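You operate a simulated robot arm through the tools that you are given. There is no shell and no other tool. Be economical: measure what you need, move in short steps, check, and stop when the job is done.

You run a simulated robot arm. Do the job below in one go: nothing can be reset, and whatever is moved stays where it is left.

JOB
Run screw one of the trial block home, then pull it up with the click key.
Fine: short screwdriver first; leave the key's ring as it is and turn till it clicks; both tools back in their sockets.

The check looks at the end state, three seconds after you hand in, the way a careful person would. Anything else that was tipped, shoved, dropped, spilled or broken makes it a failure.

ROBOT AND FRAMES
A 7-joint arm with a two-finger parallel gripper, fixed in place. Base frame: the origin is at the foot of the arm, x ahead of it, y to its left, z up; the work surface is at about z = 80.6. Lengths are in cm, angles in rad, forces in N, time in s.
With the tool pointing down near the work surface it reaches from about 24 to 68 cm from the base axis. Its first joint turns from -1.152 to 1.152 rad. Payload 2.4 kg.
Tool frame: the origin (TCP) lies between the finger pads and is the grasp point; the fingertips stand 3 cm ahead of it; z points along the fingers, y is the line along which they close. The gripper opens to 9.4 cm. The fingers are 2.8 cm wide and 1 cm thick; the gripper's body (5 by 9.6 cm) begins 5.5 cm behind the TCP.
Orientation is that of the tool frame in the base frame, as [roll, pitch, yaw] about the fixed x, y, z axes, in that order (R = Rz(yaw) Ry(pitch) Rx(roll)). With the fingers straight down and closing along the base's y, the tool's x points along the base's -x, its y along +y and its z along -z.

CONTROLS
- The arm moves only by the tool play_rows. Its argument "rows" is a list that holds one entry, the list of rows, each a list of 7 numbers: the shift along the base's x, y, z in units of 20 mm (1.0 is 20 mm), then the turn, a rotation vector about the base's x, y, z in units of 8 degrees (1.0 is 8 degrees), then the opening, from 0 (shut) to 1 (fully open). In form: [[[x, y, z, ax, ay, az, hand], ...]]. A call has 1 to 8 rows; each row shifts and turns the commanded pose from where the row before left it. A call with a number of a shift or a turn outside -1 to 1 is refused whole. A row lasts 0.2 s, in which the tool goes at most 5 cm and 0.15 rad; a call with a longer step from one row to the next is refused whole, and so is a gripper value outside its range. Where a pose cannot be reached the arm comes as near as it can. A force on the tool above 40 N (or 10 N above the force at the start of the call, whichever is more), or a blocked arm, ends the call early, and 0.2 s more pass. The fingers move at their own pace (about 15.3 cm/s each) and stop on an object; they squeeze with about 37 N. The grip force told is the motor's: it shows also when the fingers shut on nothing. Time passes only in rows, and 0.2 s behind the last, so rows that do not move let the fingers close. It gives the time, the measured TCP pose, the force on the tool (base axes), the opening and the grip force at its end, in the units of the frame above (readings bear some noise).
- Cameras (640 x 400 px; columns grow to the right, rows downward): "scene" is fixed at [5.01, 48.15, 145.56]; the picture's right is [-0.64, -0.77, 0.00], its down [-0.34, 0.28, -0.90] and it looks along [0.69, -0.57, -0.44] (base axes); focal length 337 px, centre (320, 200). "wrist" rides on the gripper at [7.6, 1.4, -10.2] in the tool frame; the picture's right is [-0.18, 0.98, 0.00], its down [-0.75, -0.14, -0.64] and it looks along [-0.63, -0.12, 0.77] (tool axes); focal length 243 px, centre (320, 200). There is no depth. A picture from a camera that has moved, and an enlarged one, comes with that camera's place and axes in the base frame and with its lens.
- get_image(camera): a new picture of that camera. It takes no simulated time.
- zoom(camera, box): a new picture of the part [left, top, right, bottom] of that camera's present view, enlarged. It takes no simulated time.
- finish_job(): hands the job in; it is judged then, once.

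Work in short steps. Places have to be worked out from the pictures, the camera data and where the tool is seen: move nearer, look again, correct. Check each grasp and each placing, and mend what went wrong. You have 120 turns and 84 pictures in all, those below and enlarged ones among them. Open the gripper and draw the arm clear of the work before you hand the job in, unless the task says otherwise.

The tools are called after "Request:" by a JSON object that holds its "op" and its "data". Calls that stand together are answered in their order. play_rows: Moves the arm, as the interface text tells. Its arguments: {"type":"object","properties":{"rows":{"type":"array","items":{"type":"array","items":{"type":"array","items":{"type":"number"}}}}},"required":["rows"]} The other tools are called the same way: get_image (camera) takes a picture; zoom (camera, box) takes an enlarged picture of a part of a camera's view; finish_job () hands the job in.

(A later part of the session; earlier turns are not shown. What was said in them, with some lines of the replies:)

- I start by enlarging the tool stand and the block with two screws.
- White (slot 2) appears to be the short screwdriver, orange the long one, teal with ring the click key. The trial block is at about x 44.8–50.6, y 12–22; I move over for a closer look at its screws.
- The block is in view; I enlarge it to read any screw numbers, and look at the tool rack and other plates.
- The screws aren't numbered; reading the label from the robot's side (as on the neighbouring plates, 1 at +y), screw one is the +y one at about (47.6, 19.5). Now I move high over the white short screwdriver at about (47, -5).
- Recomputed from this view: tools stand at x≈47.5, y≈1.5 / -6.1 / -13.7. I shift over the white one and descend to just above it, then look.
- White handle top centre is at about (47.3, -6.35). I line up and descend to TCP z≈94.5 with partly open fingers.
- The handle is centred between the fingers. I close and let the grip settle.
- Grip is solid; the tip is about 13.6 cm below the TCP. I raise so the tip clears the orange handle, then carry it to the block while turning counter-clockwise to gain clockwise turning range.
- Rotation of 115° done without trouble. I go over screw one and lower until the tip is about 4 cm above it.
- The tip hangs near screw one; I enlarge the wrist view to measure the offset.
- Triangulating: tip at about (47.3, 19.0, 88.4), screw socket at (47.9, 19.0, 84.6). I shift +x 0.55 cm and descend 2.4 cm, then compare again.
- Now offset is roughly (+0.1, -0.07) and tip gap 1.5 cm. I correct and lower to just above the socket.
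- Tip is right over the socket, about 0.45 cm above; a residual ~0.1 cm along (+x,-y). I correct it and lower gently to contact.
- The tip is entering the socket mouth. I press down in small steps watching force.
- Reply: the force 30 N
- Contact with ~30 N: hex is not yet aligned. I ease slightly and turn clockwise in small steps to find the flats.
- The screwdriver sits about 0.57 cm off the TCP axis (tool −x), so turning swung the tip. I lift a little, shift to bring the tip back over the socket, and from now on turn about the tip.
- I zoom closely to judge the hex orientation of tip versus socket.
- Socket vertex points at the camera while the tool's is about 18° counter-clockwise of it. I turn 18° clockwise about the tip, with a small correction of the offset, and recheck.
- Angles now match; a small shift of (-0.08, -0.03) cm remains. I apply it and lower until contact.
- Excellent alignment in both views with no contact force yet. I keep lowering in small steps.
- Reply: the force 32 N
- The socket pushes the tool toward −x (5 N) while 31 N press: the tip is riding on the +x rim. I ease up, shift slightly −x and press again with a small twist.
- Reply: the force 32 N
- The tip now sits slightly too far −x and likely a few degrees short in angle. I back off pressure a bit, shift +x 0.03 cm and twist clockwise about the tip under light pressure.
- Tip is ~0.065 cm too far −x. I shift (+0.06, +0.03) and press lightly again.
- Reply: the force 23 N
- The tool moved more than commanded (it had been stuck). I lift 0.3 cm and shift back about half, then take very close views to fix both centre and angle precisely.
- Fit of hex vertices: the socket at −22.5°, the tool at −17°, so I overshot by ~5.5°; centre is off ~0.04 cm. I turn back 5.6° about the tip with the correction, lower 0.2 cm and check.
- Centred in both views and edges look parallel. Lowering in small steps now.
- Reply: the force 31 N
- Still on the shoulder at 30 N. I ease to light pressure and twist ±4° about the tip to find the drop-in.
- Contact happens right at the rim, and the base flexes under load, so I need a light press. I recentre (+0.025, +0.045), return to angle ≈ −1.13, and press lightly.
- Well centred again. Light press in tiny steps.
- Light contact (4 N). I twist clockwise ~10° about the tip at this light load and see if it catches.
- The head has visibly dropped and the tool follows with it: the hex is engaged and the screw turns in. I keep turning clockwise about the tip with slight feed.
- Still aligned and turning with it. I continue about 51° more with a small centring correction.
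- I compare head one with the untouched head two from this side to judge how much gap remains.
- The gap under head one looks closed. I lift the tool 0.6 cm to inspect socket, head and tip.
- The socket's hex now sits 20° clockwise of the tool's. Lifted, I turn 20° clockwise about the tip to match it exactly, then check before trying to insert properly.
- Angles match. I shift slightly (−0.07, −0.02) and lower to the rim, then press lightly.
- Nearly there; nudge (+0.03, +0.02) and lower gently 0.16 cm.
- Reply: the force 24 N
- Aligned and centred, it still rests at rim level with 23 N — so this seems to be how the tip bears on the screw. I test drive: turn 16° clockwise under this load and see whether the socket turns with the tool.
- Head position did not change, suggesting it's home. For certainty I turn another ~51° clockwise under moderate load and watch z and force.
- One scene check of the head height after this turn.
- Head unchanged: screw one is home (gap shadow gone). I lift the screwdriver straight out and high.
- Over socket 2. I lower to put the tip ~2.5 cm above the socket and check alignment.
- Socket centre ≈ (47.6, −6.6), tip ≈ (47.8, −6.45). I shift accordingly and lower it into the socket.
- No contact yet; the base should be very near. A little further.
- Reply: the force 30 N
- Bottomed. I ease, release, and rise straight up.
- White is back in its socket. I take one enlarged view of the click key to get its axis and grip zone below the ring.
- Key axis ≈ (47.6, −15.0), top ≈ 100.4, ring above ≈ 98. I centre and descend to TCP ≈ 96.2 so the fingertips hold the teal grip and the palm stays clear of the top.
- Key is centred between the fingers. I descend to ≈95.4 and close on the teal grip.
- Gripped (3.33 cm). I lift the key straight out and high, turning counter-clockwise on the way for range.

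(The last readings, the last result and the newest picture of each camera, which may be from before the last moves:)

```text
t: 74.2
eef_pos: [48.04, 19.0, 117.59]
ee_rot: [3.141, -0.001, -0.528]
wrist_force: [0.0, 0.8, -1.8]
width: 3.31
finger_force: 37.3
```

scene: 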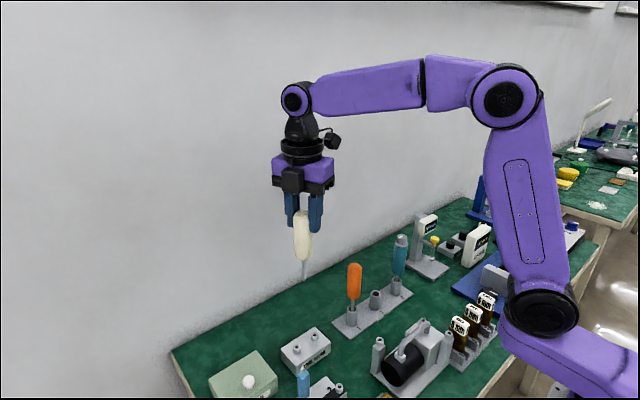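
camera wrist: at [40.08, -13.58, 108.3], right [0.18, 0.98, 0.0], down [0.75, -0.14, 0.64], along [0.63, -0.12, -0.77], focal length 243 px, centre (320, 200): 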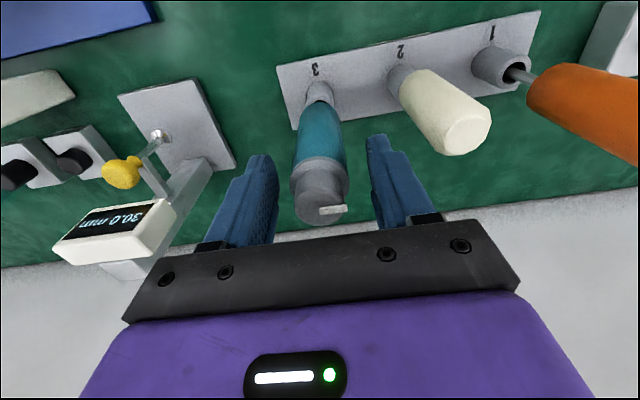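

Now I lower to put the key's tip about 1.3 cm above the screw and look.

Request:
{"op": "play_rows", "data": {"rows": [[[0, 0, -1, 0, 0, 0, 0], [0, 0, -1, 0, 0, 0, 0], [0, 0, -1, 0, 0, 0, 0], [0, 0, -1, 0, 0, 0, 0], [0, 0, -1, 0, 0, 0, 0], [0, 0, -1, 0, 0, 0, 0], [0, 0, -1, 0, 0, 0, 0], [0, 0, -1, 0, 0, 0, 0]]]}}

Request:
{"op": "play_rows", "data": {"rows": [[[0, 0, -0.4, 0, 0, 0, 0], [0, 0, 0, 0, 0, 0, 0]]]}}

Request:
{"op": "zoom", "data": {"camera": "wrist", "box": [290, 70, 350, 120]}}

Request:
{"op": "zoom", "data": {"camera": "scene", "box": [285, 325, 325, 357]}}

```text
t: 76.0
eef_pos: [48.25, 19.12, 101.51]
ee_rot: [3.142, 0.001, -0.528]
wrist_force: [-0.6, -0.5, -1.1]
width: 3.29
finger_force: 36.6
```

```text
t: 76.6
eef_pos: [48.12, 18.92, 100.76]
ee_rot: [-3.141, 0.001, -0.528]
wrist_force: [-0.1, -0.3, -1.0]
width: 3.28
finger_force: 36.7
```

```text
8.00 times, centred on (320, 95) of wrist
camera zoom: at [54.15, 13.79, 111.15], right [-0.65, -0.76, 0.0], down [-0.58, 0.5, 0.64], along [-0.49, 0.42, -0.77], focal length 1941 px, centre (320, 1040)
```

zoom: 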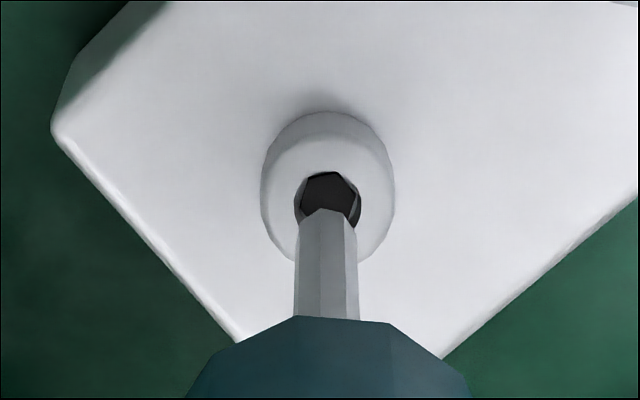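

```text
12.50 times, centred on (305, 341) of scene
camera zoom: at [5.01, 48.15, 145.56], right [-0.64, -0.77, 0.0], down [-0.34, 0.28, -0.9], along [0.69, -0.57, -0.44], focal length 4216 px, centre (508, -1562)
```

zoom: 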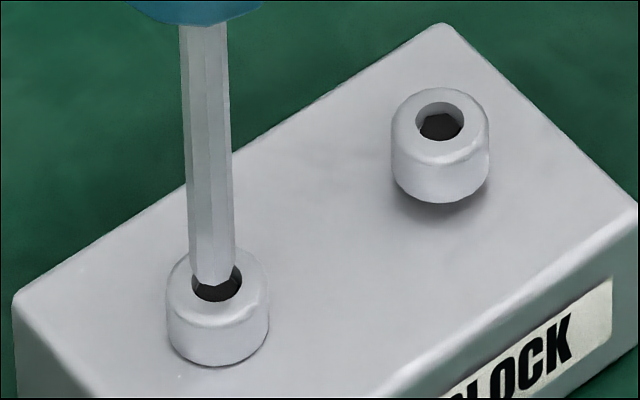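

The key's tip is ~0.5 cm above, offset ≈(−0.12,+0.17), and the socket hex lies ~45° clockwise. I centre it, turn 40° clockwise about the tip while free, lower to nearly touching, and check.

Request:
{"op": "play_rows", "data": {"rows": [[[0.06, -0.085, 0, 0, 0, 0, 0], [-0.0105, -0.017, 0, 0, 0, -1, 0], [-0.0135, -0.0156, 0, 0, 0, -1, 0], [-0.0165, -0.0136, 0, 0, 0, -1, 0], [-0.0193, -0.0116, 0, 0, 0, -1, 0], [-0.0217, -0.01, 0, 0, 0, -1, 0], [0, 0, -0.18, 0, 0, 0, 0], [0, 0, 0, 0, 0, 0, 0]]]}}

Request:
{"op": "zoom", "data": {"camera": "wrist", "box": [309, 90, 333, 112]}}

```text
t: 78.4
eef_pos: [48.14, 18.54, 100.4]
ee_rot: [3.141, 0.0, -1.227]
wrist_force: [0.4, 0.2, -1.5]
width: 3.29
finger_force: 36.8
```

```text
16.00 times, centred on (321, 101) of wrist
camera zoom: at [49.45, 10.88, 110.77], right [-0.99, -0.16, 0.0], down [-0.12, 0.76, 0.64], along [-0.1, 0.63, -0.77], focal length 3882 px, centre (304, 1784)
```

zoom: 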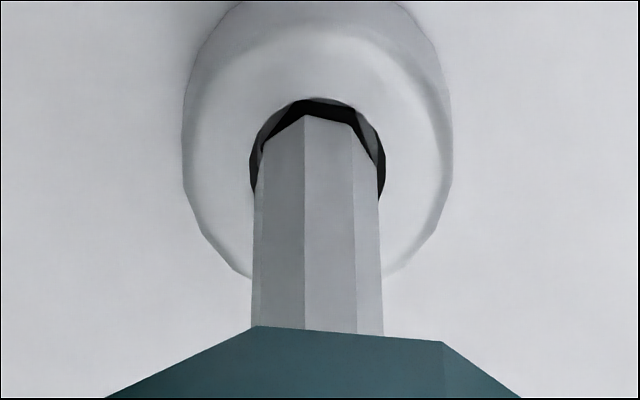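

Centred and almost at the rim. I lower gently to light contact.

Request:
{"op": "play_rows", "data": {"rows": [[[0, 0, -0.05, 0, 0, 0, 0], [0, 0, -0.03, 0, 0, 0, 0], [0, 0, 0, 0, 0, 0, 0]]]}}

```text
t: 79.2
eef_pos: [48.12, 18.59, 100.42]
ee_rot: [-3.141, 0.0, -1.228]
wrist_force: [-4.4, -2.3, 22.0]
width: 3.31
finger_force: 37.4
```

Contact at 22 N. I sweep clockwise slowly about the tip, watching for the catch (drop in force/z).

Request:
{"op": "play_rows", "data": {"rows": [[[-0.0061, -0.0022, 0, 0, 0, -0.3, 0], [-0.0062, -0.0019, 0, 0, 0, -0.3, 0], [-0.0063, -0.0017, 0, 0, 0, -0.3, 0], [-0.0063, -0.0014, 0, 0, 0, -0.3, 0]]]}}

Request:
{"op": "play_rows", "data": {"rows": [[[-0.0064, -0.0011, 0, 0, 0, -0.3, 0], [-0.0064, -0.0009, 0, 0, 0, -0.3, 0], [-0.0065, -0.0006, 0, 0, 0, -0.3, 0], [-0.0065, -0.0004, 0, 0, 0, -0.3, 0]]]}}

```text
t: 80.2
eef_pos: [48.24, 18.76, 100.35]
ee_rot: [-3.14, -0.001, -1.396]
wrist_force: [0.8, -0.9, 17.8]
width: 3.27
finger_force: 37.0
```

```text
t: 81.2
eef_pos: [48.08, 18.71, 100.3]
ee_rot: [3.14, 0.0, -1.563]
wrist_force: [0.5, 1.1, 5.8]
width: 3.32
finger_force: 37.0
```

Force fell to 6 N — it dropped in or the screw advances. I feed 0.1 cm and continue.

Request:
{"op": "play_rows", "data": {"rows": [[[-0.0065, 0, -0.02, 0, 0, -0.3, 0], [-0.0065, 0.0002, -0.02, 0, 0, -0.3, 0], [-0.0065, 0.0005, -0.02, 0, 0, -0.3, 0], [-0.0064, 0.0008, 0, 0, 0, -0.3, 0]]]}}

Request:
{"op": "play_rows", "data": {"rows": [[[-0.0064, 0.001, 0, 0, 0, -0.3, 0], [-0.0064, 0.0013, 0, 0, 0, -0.3, 0], [-0.0063, 0.0015, 0, 0, 0, -0.3, 0], [-0.0063, 0.0018, 0, 0, 0, -0.3, 0]]]}}

```text
t: 82.2
eef_pos: [48.08, 18.62, 100.22]
ee_rot: [3.141, 0.0, -1.729]
wrist_force: [-0.4, 0.3, 10.3]
width: 3.3
finger_force: 36.7
```

```text
t: 83.2
eef_pos: [47.95, 18.72, 100.23]
ee_rot: [-3.141, -0.001, -1.898]
wrist_force: [0.6, -0.1, 4.1]
width: 3.26
finger_force: 36.8
```

I spend one picture to check whether the socket is turning with the key.

Request:
{"op": "zoom", "data": {"camera": "wrist", "box": [309, 88, 333, 110]}}

```text
16.00 times, centred on (321, 99) of wrist
camera zoom: at [44.27, 11.79, 110.51], right [-0.87, 0.49, 0.0], down [0.38, 0.67, 0.64], along [0.31, 0.56, -0.77], focal length 3882 px, centre (304, 1816)
```

zoom: 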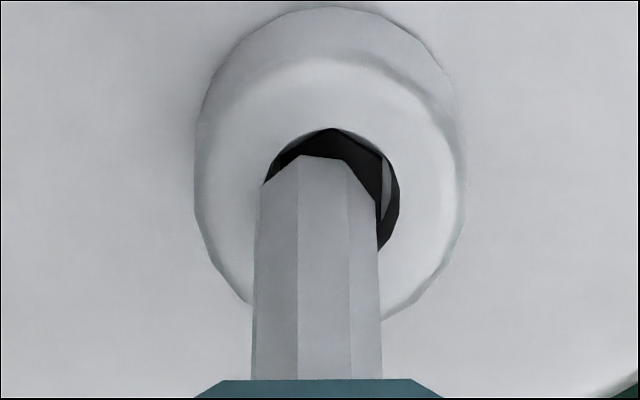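

The key drifted ~0.1 cm off-centre and didn't catch; the socket hex is ~22° further clockwise. I lift slightly, recentre, turn 22° about the tip, and lower again lightly.

Request:
{"op": "play_rows", "data": {"rows": [[[0, 0, 0.1, 0, 0, 0, 0], [-0.0433, 0.0123, 0, 0, 0, -0.92, 0], [-0.0433, 0.0123, 0, 0, 0, -0.92, 0], [-0.0433, 0.0123, 0, 0, 0, -0.92, 0], [0, 0, -0.08, 0, 0, 0, 0], [0, 0, 0, 0, 0, 0, 0]]]}}

Request:
{"op": "play_rows", "data": {"rows": [[[0, 0, -0.03, 0, 0, 0, 0], [0, 0, 0, 0, 0, 0, 0]]]}}

```text
t: 84.6
eef_pos: [47.7, 18.79, 100.28]
ee_rot: [-3.141, 0.0, -2.282]
wrist_force: [-0.9, -1.5, 3.8]
width: 3.29
finger_force: 37.2
```

```text
t: 85.2
eef_pos: [47.61, 18.76, 100.32]
ee_rot: [-3.142, 0.002, -2.283]
wrist_force: [-3.5, -1.5, 15.7]
width: 3.25
finger_force: 37.2
```

Still on the rim at 16 N. I dither: slow clockwise degrees with the tip-centred compensation, watching for the drop.

Request:
{"op": "play_rows", "data": {"rows": [[[0.004, -0.003, -0.01, 0, 0, 0.2, 0], [0.004, -0.003, 0, 0, 0, 0.2, 0], [-0.0047, 0.0041, 0, 0, 0, -0.2, 0], [-0.0047, 0.0041, 0, 0, 0, -0.2, 0], [-0.0047, 0.0041, 0, 0, 0, -0.2, 0], [-0.0046, 0.0042, 0, 0, 0, -0.2, 0]]]}}

Request:
{"op": "play_rows", "data": {"rows": [[[-0.0046, 0.0043, -0.01, 0, 0, -0.2, 0], [-0.0045, 0.0044, 0, 0, 0, -0.2, 0], [-0.0045, 0.0045, 0, 0, 0, -0.2, 0], [-0.0044, 0.0045, 0, 0, 0, -0.2, 0], [-0.0043, 0.0046, 0, 0, 0, -0.2, 0], [-0.0042, 0.0046, 0, 0, 0, -0.2, 0]]]}}

```text
t: 86.6
eef_pos: [47.61, 18.71, 100.13]
ee_rot: [-3.141, 0.001, -2.341]
wrist_force: [1.6, 2.1, 6.6]
width: 3.25
finger_force: 37.6
```

```text
t: 88.0
eef_pos: [47.6, 18.91, 100.11]
ee_rot: [-3.141, -0.001, -2.506]
wrist_force: [-0.6, 0.0, -0.9]
width: 3.07
finger_force: 37.1
```

Force vanished and the grip width changed (handle twisting slightly in the fingers): the tip seems to have caught. I feed down to verify it is in the socket.

Request:
{"op": "play_rows", "data": {"rows": [[[0, 0, -0.05, 0, 0, 0, 0], [0, 0, -0.05, 0, 0, 0, 0], [0, 0, 0, 0, 0, 0, 0]]]}}

```text
t: 88.8
eef_pos: [47.66, 18.81, 100.03]
ee_rot: [3.141, 0.005, -2.506]
wrist_force: [-1.8, -1.1, 26.3]
width: 3.05
finger_force: 36.8
```

Request:
{"op": "play_rows", "data": {"rows": [[[-0.0056, 0.0076, 0, 0, 0, -0.3, 0], [-0.0053, 0.0078, 0, 0, 0, -0.3, 0], [-0.005, 0.008, 0, 0, 0, -0.3, 0], [-0.0047, 0.0082, 0, 0, 0, -0.3, 0]]]}}

Request:
{"op": "play_rows", "data": {"rows": [[[-0.0043, 0.0084, 0, 0, 0, -0.3, 0], [-0.004, 0.0085, 0, 0, 0, -0.3, 0], [-0.0036, 0.0087, 0, 0, 0, -0.3, 0], [-0.0033, 0.0088, 0, 0, 0, -0.3, 0]]]}}

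```text
t: 89.8
eef_pos: [47.68, 18.89, 100.15]
ee_rot: [3.142, 0.004, -2.674]
wrist_force: [5.8, -0.9, 22.2]
width: 3.06
finger_force: 36.9
```

```text
t: 90.8
eef_pos: [47.52, 18.87, 99.89]
ee_rot: [3.141, 0.001, -2.843]
wrist_force: [2.1, -2.0, 25.7]
width: 3.07
finger_force: 37.0
```

Force now holds near 25 N while turning. I use one picture to see the engagement.

Request:
{"op": "zoom", "data": {"camera": "wrist", "box": [306, 88, 338, 112]}}

```text
16.00 times, centred on (322, 100) of wrist
camera zoom: at [39.93, 17.97, 110.32], right [-0.11, 0.99, 0.0], down [0.76, 0.09, 0.64], along [0.64, 0.07, -0.77], focal length 3882 px, centre (288, 1800)
```

zoom: 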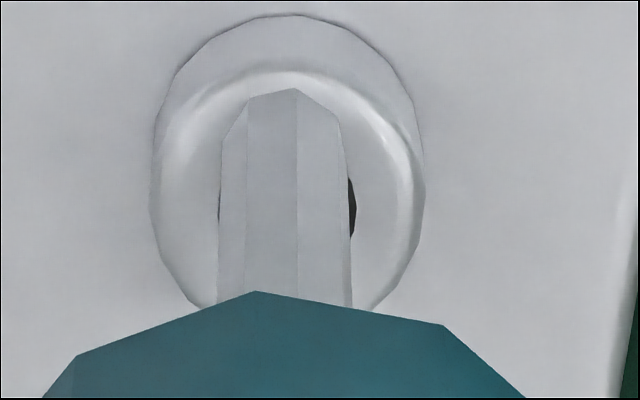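

The tip has popped out to the −x side and the shaft now sits ~18° behind the handle — it did catch and gave way (likely the click). To be sure, I lift, recentre (+0.42, +0.05), and check once more before a second pull.

Request:
{"op": "play_rows", "data": {"rows": [[[0, 0, 0.15, 0, 0, 0, 0], [0.1, 0.012, 0, 0, 0, 0, 0], [0.11, 0.013, 0, 0, 0, 0, 0], [0, 0, -0.05, 0, 0, 0, 0], [0, 0, 0, 0, 0, 0, 0]]]}}

Request:
{"op": "zoom", "data": {"camera": "wrist", "box": [306, 88, 338, 112]}}

```text
t: 92.0
eef_pos: [47.93, 18.99, 100.08]
ee_rot: [-3.141, 0.002, -2.842]
wrist_force: [0.4, 0.3, -1.1]
width: 3.1
finger_force: 36.9
```

```text
16.00 times, centred on (322, 100) of wrist
camera zoom: at [40.36, 18.0, 110.45], right [-0.12, 0.99, 0.0], down [0.76, 0.09, 0.64], along [0.64, 0.07, -0.77], focal length 3882 px, centre (288, 1800)
```

zoom: 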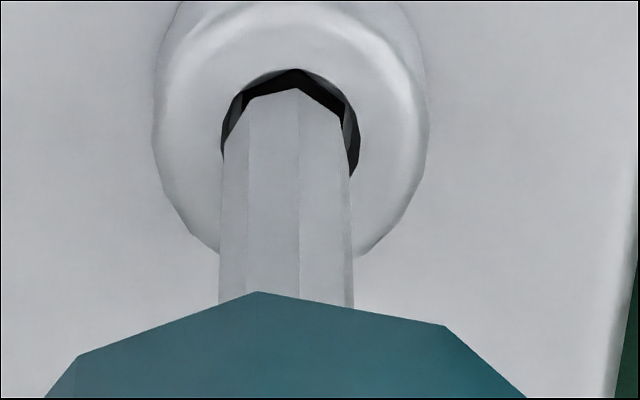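

Centred, and the hexes nearly coincide. I back up 8° counter-clockwise while free, press lightly, then sweep clockwise (now rotating about the TCP axis).

Request:
{"op": "play_rows", "data": {"rows": [[[0, 0.01, 0, 0, 0, 0.5, 0], [0, 0, 0, 0, 0, 0.5, 0], [0, 0, -0.06, 0, 0, 0, 0], [0, 0, -0.04, 0, 0, 0, 0], [0, 0, 0, 0, 0, 0, 0]]]}}

```text
t: 93.2
eef_pos: [47.92, 19.02, 99.95]
ee_rot: [-3.141, 0.002, -2.7]
wrist_force: [-3.0, -1.6, 14.8]
width: 3.05
finger_force: 36.6
```

Request:
{"op": "play_rows", "data": {"rows": [[[0, 0, 0, 0, 0, -0.2, 0], [0, 0, 0, 0, 0, -0.2, 0], [0, 0, 0, 0, 0, -0.2, 0], [0, 0, 0, 0, 0, -0.2, 0]]]}}

Request:
{"op": "play_rows", "data": {"rows": [[[0, 0, 0, 0, 0, -0.2, 0], [0, 0, 0, 0, 0, -0.2, 0], [0, 0, 0, 0, 0, -0.2, 0], [0, 0, 0, 0, 0, -0.2, 0]]]}}

Request:
{"op": "play_rows", "data": {"rows": [[[0, 0, 0, 0, 0, -0.2, 0], [0, 0, 0, 0, 0, -0.2, 0], [0, 0, 0, 0, 0, -0.2, 0], [0, 0, 0, 0, 0, -0.2, 0]]]}}

```text
t: 94.2
eef_pos: [48.03, 19.07, 99.89]
ee_rot: [3.141, 0.003, -2.813]
wrist_force: [0.6, 0.4, 16.7]
width: 2.98
finger_force: 37.3
```

```text
t: 95.2
eef_pos: [47.98, 19.12, 99.96]
ee_rot: [3.141, 0.0, -2.926]
wrist_force: [1.7, 1.1, 20.9]
width: 2.94
finger_force: 37.0
```

```text
t: 96.2
eef_pos: [47.89, 19.04, 99.86]
ee_rot: [3.139, 0.001, -3.036]
wrist_force: [1.6, 1.4, 17.9]
width: 2.91
finger_force: 37.3
```

Width keeps shrinking toward a flat-on-flat grip: the handle is being resisted, i.e. the bit is caught and the fingers now seat on the handle's flats. I keep turning clockwise.

Request:
{"op": "play_rows", "data": {"rows": [[[0, 0, 0, 0, 0, -0.3, 0], [0, 0, 0, 0, 0, -0.3, 0], [0, 0, 0, 0, 0, -0.3, 0], [0, 0, 0, 0, 0, -0.3, 0]]]}}

Request:
{"op": "play_rows", "data": {"rows": [[[0, 0, 0, 0, 0, -0.3, 0], [0, 0, 0, 0, 0, -0.3, 0], [0, 0, 0, 0, 0, -0.3, 0], [0, 0, 0, 0, 0, -0.3, 0]]]}}

Request:
{"op": "play_rows", "data": {"rows": [[[0, 0, 0, 0, 0, -0.3, 0], [0, 0, 0, 0, 0, -0.3, 0], [0, 0, 0, 0, 0, -0.3, 0], [0, 0, 0, 0, 0, -0.3, 0]]]}}

```text
t: 97.2
eef_pos: [47.88, 19.1, 99.88]
ee_rot: [-3.141, 0.001, 3.078]
wrist_force: [0.8, -0.4, 14.1]
width: 2.94
finger_force: 37.0
```

```text
t: 98.2
eef_pos: [47.95, 19.08, 99.98]
ee_rot: [3.14, 0.0, 2.911]
wrist_force: [-0.1, -1.1, 7.9]
width: 2.93
finger_force: 37.4
```

```text
t: 99.2
eef_pos: [47.99, 19.08, 99.96]
ee_rot: [-3.141, 0.0, 2.745]
wrist_force: [0.9, -0.3, 1.0]
width: 2.92
finger_force: 37.4
```

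Width is steady at 2.92 (flats) and the axial load falls as I turn: the screw is advancing with the key. I feed down and keep turning.

Request:
{"op": "play_rows", "data": {"rows": [[[0, 0, -0.04, 0, 0, 0, 0], [0, 0, -0.02, 0, 0, -0.3, 0], [0, 0, 0, 0, 0, -0.3, 0], [0, 0, 0, 0, 0, -0.3, 0], [0, 0, 0, 0, 0, -0.3, 0]]]}}

Request:
{"op": "play_rows", "data": {"rows": [[[0, 0, 0, 0, 0, -0.3, 0], [0, 0, 0, 0, 0, -0.3, 0], [0, 0, 0, 0, 0, -0.3, 0], [0, 0, 0, 0, 0, -0.3, 0]]]}}

Request:
{"op": "play_rows", "data": {"rows": [[[0, 0, 0, 0, 0, -0.3, 0], [0, 0, 0, 0, 0, -0.3, 0], [0, 0, 0, 0, 0, -0.3, 0], [0, 0, 0, 0, 0, -0.3, 0]]]}}

```text
t: 100.4
eef_pos: [48.05, 18.99, 99.94]
ee_rot: [3.137, 0.003, 2.577]
wrist_force: [-1.5, -1.1, 24.0]
width: 2.92
finger_force: 37.1
```

```text
t: 101.4
eef_pos: [47.98, 19.07, 99.88]
ee_rot: [3.14, 0.002, 2.406]
wrist_force: [0.9, 0.8, 28.8]
width: 2.95
finger_force: 37.0
```

```text
t: 102.4
eef_pos: [47.9, 19.13, 99.94]
ee_rot: [3.138, 0.0, 2.241]
wrist_force: [1.0, 0.2, 29.1]
width: 2.95
finger_force: 36.5
```

Axial load now holds at ~29 N: the screw no longer advances. I continue clockwise, watching for lag or release as the key clicks.

Request:
{"op": "play_rows", "data": {"rows": [[[0, 0, 0.01, 0, 0, -0.3, 0], [0, 0, 0, 0, 0, -0.3, 0], [0, 0, 0, 0, 0, -0.3, 0], [0, 0, 0, 0, 0, -0.3, 0]]]}}

Request:
{"op": "play_rows", "data": {"rows": [[[0, 0, 0, 0, 0, -0.3, 0], [0, 0, 0, 0, 0, -0.3, 0], [0, 0, 0, 0, 0, -0.3, 0], [0, 0, 0, 0, 0, -0.3, 0]]]}}

Request:
{"op": "play_rows", "data": {"rows": [[[0, 0, 0, 0, 0, -0.3, 0], [0, 0, 0, 0, 0, -0.3, 0], [0, 0, 0, 0, 0, -0.3, 0], [0, 0, 0, 0, 0, -0.3, 0]]]}}

```text
t: 103.4
eef_pos: [47.97, 19.04, 99.83]
ee_rot: [3.14, 0.0, 2.073]
wrist_force: [2.1, -1.6, 26.8]
width: 2.91
finger_force: 37.3
```

```text
t: 104.4
eef_pos: [47.88, 19.09, 99.83]
ee_rot: [3.138, 0.0, 1.907]
wrist_force: [1.6, 1.1, 28.7]
width: 2.93
finger_force: 36.7
```

```text
t: 105.4
eef_pos: [47.99, 19.05, 99.83]
ee_rot: [3.139, -0.001, 1.738]
wrist_force: [0.9, 0.3, 27.5]
width: 2.91
finger_force: 36.7
```

I test whether the bit is captive: relieve the axial load and nudge sideways slightly, reading the side force.

Request:
{"op": "play_rows", "data": {"rows": [[[0, 0, 0.06, 0, 0, 0, 0], [0, 0, 0, 0, 0, 0, 0]]]}}

Request:
{"op": "play_rows", "data": {"rows": [[[0.06, 0, 0, 0, 0, 0, 0], [0, 0, 0, 0, 0, 0, 0]]]}}

Request:
{"op": "play_rows", "data": {"rows": [[[-0.12, 0, 0, 0, 0, 0, 0], [0, 0, 0, 0, 0, 0, 0]]]}}

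```text
t: 106.0
eef_pos: [48.03, 19.07, 99.85]
ee_rot: [-3.14, -0.001, 1.739]
wrist_force: [2.5, 1.0, 7.3]
width: 2.92
finger_force: 37.7
```

```text
t: 106.6
eef_pos: [47.98, 18.97, 99.86]
ee_rot: [-3.138, 0.002, 1.74]
wrist_force: [-2.5, 0.2, 6.0]
width: 2.94
finger_force: 37.1
```

```text
t: 107.2
eef_pos: [47.82, 19.03, 99.94]
ee_rot: [3.14, 0.001, 1.738]
wrist_force: [-0.5, -0.1, -0.8]
width: 2.92
finger_force: 37.3
```

Shifting −x lost contact — possibly the tip now sits over the hole. I lower in small steps to see where contact begins.

Request:
{"op": "play_rows", "data": {"rows": [[[0, 0, -0.04, 0, 0, 0, 0], [0, 0, 0, 0, 0, 0, 0]]]}}

Request:
{"op": "play_rows", "data": {"rows": [[[0, 0, -0.04, 0, 0, 0, 0], [0, 0, 0, 0, 0, 0, 0]]]}}

```text
t: 107.8
eef_pos: [47.88, 19.09, 99.84]
ee_rot: [3.141, -0.002, 1.738]
wrist_force: [-2.0, -0.9, 5.0]
width: 2.9
finger_force: 36.6
```

```text
t: 108.4
eef_pos: [47.77, 19.04, 99.75]
ee_rot: [3.14, 0.0, 1.739]
wrist_force: [-5.5, -2.1, 19.6]
width: 2.91
finger_force: 36.6
```

Contact is ~0.08 cm lower here, so the tip is likelier in the socket mouth. I sweep clockwise slowly here under moderate load for a catch and pull.

Request:
{"op": "play_rows", "data": {"rows": [[[0, 0, 0, 0, 0, -0.25, 0], [0, 0, 0, 0, 0, -0.25, 0], [0, 0, 0, 0, 0, -0.25, 0], [0, 0, 0, 0, 0, -0.25, 0], [0, 0, 0, 0, 0, -0.25, 0], [0, 0, 0, 0, 0, -0.25, 0], [0, 0, 0, 0, 0, -0.25, 0], [0, 0, 0, 0, 0, -0.25, 0]]]}}

Request:
{"op": "play_rows", "data": {"rows": [[[0, 0, 0, 0, 0, -0.25, 0], [0, 0, 0, 0, 0, -0.25, 0], [0, 0, 0, 0, 0, -0.25, 0], [0, 0, 0, 0, 0, -0.25, 0], [0, 0, 0, 0, 0, -0.25, 0], [0, 0, 0, 0, 0, -0.25, 0], [0, 0, 0, 0, 0, -0.25, 0], [0, 0, 0, 0, 0, -0.25, 0]]]}}

Request:
{"op": "play_rows", "data": {"rows": [[[0, 0, 0, 0, 0, -0.25, 0], [0, 0, 0, 0, 0, -0.25, 0], [0, 0, 0, 0, 0, -0.25, 0], [0, 0, 0, 0, 0, -0.25, 0], [0, 0, 0, 0, 0, -0.25, 0], [0, 0, 0, 0, 0, -0.25, 0], [0, 0, 0, 0, 0, -0.25, 0], [0, 0, 0, 0, 0, -0.25, 0]]]}}

```text
t: 110.2
eef_pos: [47.89, 18.99, 100.02]
ee_rot: [3.139, -0.002, 1.456]
wrist_force: [1.7, 1.0, 28.1]
width: 2.95
finger_force: 37.2
```

```text
t: 112.0
eef_pos: [47.88, 19.0, 99.76]
ee_rot: [3.14, -0.003, 1.18]
wrist_force: [0.4, -0.5, 28.3]
width: 2.94
finger_force: 37.1
```

```text
t: 113.8
eef_pos: [47.79, 19.06, 99.86]
ee_rot: [3.139, -0.003, 0.902]
wrist_force: [-0.8, 0.2, 30.6]
width: 2.95
finger_force: 36.9
```

The load rose as the tip climbed out of the hex, so alignment was near ψ≈1.74; the next is near 0.69. I approach it in small steps, reading the load for the drop.

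Request:
{"op": "play_rows", "data": {"rows": [[[0, 0, 0.02, 0, 0, -0.25, 0], [0, 0, 0, 0, 0, -0.25, 0], [0, 0, 0, 0, 0, 0, 0]]]}}

Request:
{"op": "play_rows", "data": {"rows": [[[0, 0, 0, 0, 0, -0.25, 0], [0, 0, 0, 0, 0, -0.25, 0], [0, 0, 0, 0, 0, 0, 0]]]}}

Request:
{"op": "play_rows", "data": {"rows": [[[0, 0, 0, 0, 0, -0.25, 0], [0, 0, 0, 0, 0, -0.25, 0], [0, 0, 0, 0, 0, 0, 0]]]}}

Request:
{"op": "play_rows", "data": {"rows": [[[0, 0, 0, 0, 0, -0.25, 0], [0, 0, 0, 0, 0, 0, 0]]]}}

```text
t: 114.6
eef_pos: [47.87, 19.12, 99.92]
ee_rot: [-3.141, -0.002, 0.83]
wrist_force: [0.6, 1.5, 25.1]
width: 2.91
finger_force: 36.6
```

```text
t: 115.4
eef_pos: [47.81, 18.95, 99.89]
ee_rot: [-3.141, 0.001, 0.761]
wrist_force: [1.3, 0.6, 26.2]
width: 2.89
finger_force: 37.0
```

```text
t: 116.2
eef_pos: [47.83, 19.02, 99.83]
ee_rot: [3.142, 0.0, 0.692]
wrist_force: [0.7, 0.9, 25.0]
width: 2.92
finger_force: 36.9
```

```text
t: 116.8
eef_pos: [47.87, 18.94, 99.81]
ee_rot: [3.14, 0.0, 0.657]
wrist_force: [1.2, -0.5, 24.8]
width: 2.95
finger_force: 37.1
```

No drop here. I lighten the load and probe a small cross of positions, comparing axial force to locate the socket.

Request:
{"op": "play_rows", "data": {"rows": [[[0, 0, 0.05, 0, 0, 0, 0], [0, 0, 0, 0, 0, 0, 0]]]}}

Request:
{"op": "play_rows", "data": {"rows": [[[-0.04, 0, 0, 0, 0, 0, 0], [0, 0, 0, 0, 0, 0, 0]]]}}

Request:
{"op": "play_rows", "data": {"rows": [[[0.08, 0, 0, 0, 0, 0, 0], [0, 0, 0, 0, 0, 0, 0]]]}}

Request:
{"op": "play_rows", "data": {"rows": [[[-0.04, 0.04, 0, 0, 0, 0, 0], [0, 0, 0, 0, 0, 0, 0]]]}}

Request:
{"op": "play_rows", "data": {"rows": [[[0, -0.08, 0, 0, 0, 0, 0], [0, 0, 0, 0, 0, 0, 0]]]}}

```text
t: 117.4
eef_pos: [47.84, 19.04, 99.92]
ee_rot: [-3.141, 0.001, 0.656]
wrist_force: [3.9, -0.2, 9.0]
width: 2.94
finger_force: 37.1
```

```text
t: 118.0
eef_pos: [47.83, 18.96, 99.96]
ee_rot: [3.141, 0.002, 0.657]
wrist_force: [1.5, -0.4, 2.2]
width: 2.93
finger_force: 36.8
```

```text
t: 118.6
eef_pos: [47.88, 18.99, 99.85]
ee_rot: [3.141, 0.002, 0.659]
wrist_force: [-0.4, -0.2, -1.7]
width: 2.93
finger_force: 37.1
```

```text
t: 119.2
eef_pos: [47.84, 19.13, 99.94]
ee_rot: [3.141, 0.0, 0.657]
wrist_force: [0.0, 0.2, -1.1]
width: 2.95
finger_force: 37.2
```

```text
t: 119.8
eef_pos: [47.83, 18.94, 99.8]
ee_rot: [3.141, -0.001, 0.656]
wrist_force: [-0.5, -0.3, -0.7]
width: 2.94
finger_force: 37.2
```

Scrubbing sideways just lets the key slide in the grip. I return to the last verified centre, lift a touch, and rewind counter-clockwise free of contact for one more full clockwise pull.

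Request:
{"op": "play_rows", "data": {"rows": [[[0, 0, 0.15, 0, 0, 0, 0], [0.06, 0.04, 0, 0, 0, 0, 0], [0, 0, 0, 0, 0, 1, 0], [0, 0, 0, 0, 0, 1, 0], [0, 0, 0, 0, 0, 1, 0], [0, 0, 0, 0, 0, 1, 0], [0, 0, 0, 0, 0, 1, 0], [0, 0, 0, 0, 0, 1, 0]]]}}

Request:
{"op": "play_rows", "data": {"rows": [[[0, 0, 0, 0, 0, 1, 0], [0, 0, 0, 0, 0, 1, 0], [0, 0, 0, 0, 0, 1, 0], [0, 0, 0, 0, 0, 1, 0], [0, 0, 0, 0, 0, 1, 0], [0, 0, 0, 0, 0, 1, 0], [0, 0, 0, 0, 0, 1, 0], [0, 0, 0, 0, 0, 1, 0]]]}}

Request:
{"op": "play_rows", "data": {"rows": [[[0, 0, 0, 0, 0, 1, 0], [0, 0, 0, 0, 0, 1, 0], [0, 0, 0, 0, 0, 1, 0], [0, 0, 0, 0, 0, 1, 0], [0, 0, 0, 0, 0, 1, 0], [0, 0, 0, 0, 0, 1, 0], [0, 0, 0, 0, 0, 1, 0], [0, 0, 0, 0, 0, 1, 0]]]}}

Request:
{"op": "play_rows", "data": {"rows": [[[0, 0, 0, 0, 0, 0.9, 0], [0, 0, 0, 0, 0, 0.9, 0], [0, 0, 0, 0, 0, 0, 0]]]}}

```text
t: 121.6
eef_pos: [48.04, 19.03, 100.2]
ee_rot: [-3.141, -0.001, 1.497]
wrist_force: [-0.6, 0.5, -1.1]
width: 2.93
finger_force: 37.2
```

```text
t: 123.4
eef_pos: [47.98, 19.05, 100.28]
ee_rot: [3.14, -0.001, 2.614]
wrist_force: [0.3, -0.4, -1.4]
width: 2.91
finger_force: 36.6
```

```text
t: 125.2
eef_pos: [48.01, 19.07, 100.31]
ee_rot: [3.141, 0.0, -2.552]
wrist_force: [0.2, -0.4, -1.4]
width: 2.92
finger_force: 36.6
```

```text
t: 126.0
eef_pos: [48.02, 18.89, 100.19]
ee_rot: [3.141, 0.0, -2.3]
wrist_force: [-0.1, -0.7, -2.1]
width: 2.9
finger_force: 37.1
```

At ψ≈−2.3, centred. I lower to contact for the last pull.

Request:
{"op": "play_rows", "data": {"rows": [[[0, 0, -0.08, 0, 0, -0.5, 0], [0, 0, -0.06, 0, 0, -0.5, 0], [0, 0, -0.03, 0, 0, 0, 0], [0, 0, 0, 0, 0, 0, 0]]]}}

Request:
{"op": "play_rows", "data": {"rows": [[[0, 0, -0.03, 0, 0, 0, 0], [0, 0, 0, 0, 0, 0, 0]]]}}

```text
t: 127.0
eef_pos: [47.92, 19.04, 99.81]
ee_rot: [-3.141, 0.0, -2.444]
wrist_force: [0.5, 0.2, -1.0]
width: 2.9
finger_force: 37.3
```

```text
t: 127.6
eef_pos: [47.84, 18.99, 99.86]
ee_rot: [3.141, -0.001, -2.445]
wrist_force: [-1.6, -1.5, 6.0]
width: 2.91
finger_force: 36.8
```

Contact at 6 N. I feed to ~15 N and sweep clockwise, reading load and width.

Request:
{"op": "play_rows", "data": {"rows": [[[0, 0, -0.03, 0, 0, -0.25, 0], [0, 0, 0, 0, 0, -0.25, 0], [0, 0, 0, 0, 0, -0.25, 0], [0, 0, 0, 0, 0, -0.25, 0]]]}}

Request:
{"op": "play_rows", "data": {"rows": [[[0, 0, 0, 0, 0, -0.25, 0], [0, 0, 0, 0, 0, -0.25, 0], [0, 0, 0, 0, 0, -0.25, 0], [0, 0, 0, 0, 0, -0.25, 0]]]}}

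Request:
{"op": "play_rows", "data": {"rows": [[[0, 0, 0, 0, 0, -0.25, 0], [0, 0, 0, 0, 0, -0.25, 0], [0, 0, 0, 0, 0, -0.25, 0], [0, 0, 0, 0, 0, -0.25, 0]]]}}

Request:
{"op": "play_rows", "data": {"rows": [[[0, 0, 0, 0, 0, -0.25, 0], [0, 0, 0, 0, 0, -0.25, 0], [0, 0, 0, 0, 0, -0.25, 0], [0, 0, 0, 0, 0, -0.25, 0]]]}}

Request:
{"op": "play_rows", "data": {"rows": [[[0, 0, 0, 0, 0, -0.25, 0], [0, 0, 0, 0, 0, -0.25, 0], [0, 0, 0, 0, 0, -0.25, 0], [0, 0, 0, 0, 0, -0.25, 0]]]}}

Request:
{"op": "play_rows", "data": {"rows": [[[0, 0, 0, 0, 0, -0.25, 0], [0, 0, 0, 0, 0, -0.25, 0], [0, 0, 0, 0, 0, -0.25, 0], [0, 0, 0, 0, 0, -0.25, 0]]]}}

```text
t: 128.6
eef_pos: [48.09, 19.19, 99.8]
ee_rot: [-3.141, 0.004, -2.582]
wrist_force: [-1.9, -0.9, 20.9]
width: 2.94
finger_force: 36.9
```

```text
t: 129.6
eef_pos: [47.97, 19.11, 99.86]
ee_rot: [3.141, 0.002, -2.722]
wrist_force: [1.9, 1.6, 26.4]
width: 2.93
finger_force: 37.1
```

```text
t: 130.6
eef_pos: [48.1, 19.05, 99.86]
ee_rot: [-3.141, 0.005, -2.861]
wrist_force: [2.4, -0.1, 27.8]
width: 2.93
finger_force: 37.3
```

```text
t: 131.6
eef_pos: [47.96, 19.1, 99.84]
ee_rot: [-3.142, 0.003, -3.002]
wrist_force: [1.9, -1.2, 25.2]
width: 2.93
finger_force: 37.0
```

```text
t: 132.6
eef_pos: [47.96, 19.16, 99.77]
ee_rot: [3.141, 0.002, -3.141]
wrist_force: [-0.2, -0.9, 29.4]
width: 2.92
finger_force: 36.9
```

```text
t: 133.6
eef_pos: [47.94, 19.28, 99.84]
ee_rot: [-3.14, 0.002, 3.001]
wrist_force: [-1.1, -0.2, 28.0]
width: 2.92
finger_force: 36.8
```

The load and width stay steady through 50°: the screw is hard home and the key no longer advances it. I lift the key straight out and carry it back high to socket 3.

Request:
{"op": "play_rows", "data": {"rows": [[[0, 0, 0.5, 0, 0, 0, 0], [0, 0, 1, 0, 0, 0, 0], [0, 0, 1, 0, 0, 0, 0], [0, 0, 1, 0, 0, 0, 0], [0, 0, 1, 0, 0, 0.5, 0], [0, 0, 1, 0, 0, 0.5, 0], [0, 0, 1, 0, 0, 0, 0], [0, 0, 1, 0, 0, 0, 0]]]}}

Request:
{"op": "play_rows", "data": {"rows": [[[0, 0, 1, 0, 0, 0, 0], [0, 0, 0.7, 0, 0, 0, 0], [0, -1, 0, 0, 0, 0, 0], [0, -1, 0, 0, 0, 0, 0], [0, -1, 0, 0, 0, 0, 0], [0, -1, 0, 0, 0, 0, 0], [0, -1, 0, 0, 0, 0, 0], [0, -1, 0, 0, 0, 0, 0]]]}}

Request:
{"op": "play_rows", "data": {"rows": [[[0, -1, 0, 0, 0, 0, 0], [0, -1, 0, 0, 0, 0, 0], [0, -1, 0, 0, 0, 0, 0], [0, -1, 0, 0, 0, 0, 0], [0, -1, 0, 0, 0, 0, 0], [0, -1, 0, 0, 0, 0, 0], [0, -1, 0, 0, 0, 0, 0], [0, -1, 0, 0, 0, 0, 0]]]}}

Request:
{"op": "play_rows", "data": {"rows": [[[-0.1, -1, 0, 0, 0, 0, 0], [-0.05, -1, 0, 0, 0, 0, 0], [0, 0, 0, 0, 0, 0, 0]]]}}

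```text
t: 135.4
eef_pos: [47.95, 18.97, 114.77]
ee_rot: [3.141, 0.001, -3.139]
wrist_force: [0.1, -0.5, -0.9]
width: 2.93
finger_force: 37.0
```

```text
t: 137.2
eef_pos: [47.97, 7.05, 118.21]
ee_rot: [-3.141, -0.002, -3.141]
wrist_force: [0.1, -0.1, -1.5]
width: 2.93
finger_force: 37.7
```

```text
t: 139.0
eef_pos: [48.03, -9.01, 118.09]
ee_rot: [-3.141, 0.0, -3.139]
wrist_force: [0.5, -0.6, -1.6]
width: 2.92
finger_force: 37.1
```

```text
t: 139.8
eef_pos: [47.65, -12.99, 118.14]
ee_rot: [3.141, 0.0, -3.139]
wrist_force: [0.1, 0.0, -1.1]
width: 2.93
finger_force: 37.5
```

Request:
{"op": "play_rows", "data": {"rows": [[[0, -0.93, 0, 0, 0, 0, 0], [0, 0, -1, 0, 0, 0, 0], [0, 0, -1, 0, 0, 0, 0], [0, 0, -1, 0, 0, 0, 0], [0, 0, -1, 0, 0, 0, 0], [0, 0, -1, 0, 0, 0, 0], [0, 0, -1, 0, 0, 0, 0], [0, 0, -1, 0, 0, 0, 0]]]}}

Request:
{"op": "play_rows", "data": {"rows": [[[0, 0, -0.4, 0, 0, 0, 0], [0, 0, -0.4, 0, 0, 0, 0], [0, 0, -0.4, 0, 0, 0, 0], [0, 0, 0, 0, 0, 0, 0]]]}}

```text
t: 141.6
eef_pos: [47.66, -14.82, 104.11]
ee_rot: [-3.141, 0.0, 3.141]
wrist_force: [0.8, 0.2, -2.3]
width: 2.94
finger_force: 37.3
```

```text
t: 142.6
eef_pos: [47.56, -14.77, 101.63]
ee_rot: [-3.14, 0.0, -3.141]
wrist_force: [0.8, 0.2, -1.5]
width: 2.93
finger_force: 36.5
```

Free so far; I continue down carefully into the socket.

Request:
{"op": "play_rows", "data": {"rows": [[[0, 0, -0.3, 0, 0, 0, 0], [0, 0, -0.3, 0, 0, 0, 0], [0, 0, -0.3, 0, 0, 0, 0], [0, 0, 0, 0, 0, 0, 0]]]}}

Request:
{"op": "play_rows", "data": {"rows": [[[0, 0, -0.3, 0, 0, 0, 0], [0, 0, -0.3, 0, 0, 0, 0], [0, 0, -0.3, 0, 0, 0, 0], [0, 0, -0.3, 0, 0, 0, 0], [0, 0, 0, 0, 0, 0, 0]]]}}

Request:
{"op": "play_rows", "data": {"rows": [[[0, 0, -0.3, 0, 0, 0, 0], [0, 0, -0.2, 0, 0, 0, 0], [0, 0, -0.2, 0, 0, 0, 0], [0, 0, 0, 0, 0, 0, 0]]]}}

```text
t: 143.6
eef_pos: [47.58, -14.69, 99.89]
ee_rot: [-3.141, 0.001, 3.141]
wrist_force: [-0.1, 0.1, -1.0]
width: 2.94
finger_force: 36.9
```

```text
t: 144.8
eef_pos: [47.61, -14.9, 97.64]
ee_rot: [3.141, 0.002, -3.141]
wrist_force: [0.4, -0.1, -0.7]
width: 2.95
finger_force: 37.4
```

```text
t: 145.8
eef_pos: [47.76, -14.8, 96.15]
ee_rot: [3.141, 0.0, -3.141]
wrist_force: [0.8, -0.1, -1.9]
width: 2.92
finger_force: 36.9
```

It is well inside the socket with no side force. Final lowering to the bottom in small steps.

Request:
{"op": "play_rows", "data": {"rows": [[[0, 0, -0.2, 0, 0, 0, 0], [0, 0, -0.2, 0, 0, 0, 0], [0, 0, 0, 0, 0, 0, 0]]]}}

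Request:
{"op": "play_rows", "data": {"rows": [[[0, 0, -0.1, 0, 0, 0, 0], [0, 0, -0.1, 0, 0, 0, 0], [0, 0, 0, 0, 0, 0, 0]]]}}

```text
t: 146.4
eef_pos: [47.8, -14.82, 95.79]
ee_rot: [-3.141, 0.004, -3.14]
wrist_force: [-2.6, 1.9, 7.7]
width: 2.93
finger_force: 37.6
stopped in row 2: the force on the tool passed its limit (the readings are from after the stop); the commanded pose is now the measured one
```

```text
t: 146.9
eef_pos: [47.87, -14.81, 95.79]
ee_rot: [-3.141, 0.007, -3.139]
wrist_force: [-2.7, 2.0, 8.7]
width: 2.95
finger_force: 37.7
stopped in row 2: the force on the tool passed its limit (the readings are from after the stop); the commanded pose is now the measured one
```

Bottomed at z ≈95.8 (within 0.4 cm of where it was picked up). I ease up slightly, release, and rise.

Request:
{"op": "play_rows", "data": {"rows": [[[0, 0, 0.03, 0, 0, 0, 0], [0, 0, 0, 0, 0, 0, 0.3], [0, 0, 0, 0, 0, 0, 0.45], [0, 0, 0, 0, 0, 0, 0.6], [0, 0, 0, 0, 0, 0, 0.6]]]}}

Request:
{"op": "play_rows", "data": {"rows": [[[0, 0, 0.3, 0, 0, 0, 0.6], [0, 0, 0.6, 0, 0, 0, 0.6], [0, 0, 1, 0, 0, 0, 0.6], [0, 0, 1, 0, 0, 0, 0.6], [0, 0, 1, 0, 0, 0, 0.6], [0, 0, 1, 0, 0, 0, 0.6], [0, 0, 1, 0, 0, 0, 0.6], [0, 0, 1, 0, 0, 0, 0.6]]]}}

Request:
{"op": "get_image", "data": {"camera": "scene"}}

```text
t: 148.1
eef_pos: [47.98, -14.85, 95.76]
ee_rot: [-3.141, 0.006, -3.141]
wrist_force: [-0.2, -0.6, 0.6]
width: 5.65
finger_force: 0.0
```

```text
t: 149.9
eef_pos: [47.87, -14.78, 109.51]
ee_rot: [-3.139, 0.008, -3.141]
wrist_force: [0.5, 0.7, 0.2]
width: 5.64
finger_force: 0.1
```

```text
refused: no pictures are left
```

Released cleanly (no drag on the rise). I draw the arm up and back to its clear starting area.

Request:
{"op": "play_rows", "data": {"rows": [[[0, 0, 1, 0, 0, 0, 0.6], [0, 0, 1, 0, 0, 0, 0.8], [-0.5, 0.5, 1, 0, 0, 0, 1], [-1, 1, 1, 0, 0, 0, 1], [-1, 1, 1, 0, 0, 0, 1], [-1, 1, 1, 0, 0, 0, 1], [-1, 1, 0.3, 0, 0, 0, 1], [0, 1, 0, 0, 0, 0, 1]]]}}

```text
t: 151.7
eef_pos: [38.92, -3.94, 122.19]
ee_rot: [-3.139, 0.007, 3.141]
wrist_force: [-0.2, -0.4, 0.2]
width: 9.39
finger_force: 0.1
```

Request:
{"op": "finish_job", "data": {}}

```text
The job is handed in.
```

I ran screw one in with the short (white) screwdriver and then turned it with the click key, but I could not confirm that it is fully home or that the key clicked.

- **Which screw:** the screws have no numbers. I took the one at the +y end as screw one, matching the order of the neighbouring numbered plates.
- **Seating:** the head came down about 0.17 cm under the screwdriver. The gap below it looked almost closed, though from one side a small shadow remained.
- **Click key:** the bit never went deep into the socket in any view, and it popped out once. On the later pulls it stopped advancing at a steady 25–29 N push, which fits a seated screw but is not proof of a click.
- **Ring:** I did not set or turn it. I aimed the grip at the teal body below the ring, but the upper fingers may have touched it.
- **Tools:** the screwdriver is back in socket 2, leaning slightly. The key went into socket 3 by feel, because I had used all the pictures. It stopped about 0.4 cm above its pick-up height, let go without dragging, and I could not check it afterwards.

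I saw nothing else moved in the views I took, and the arm is clear with the gripper open.
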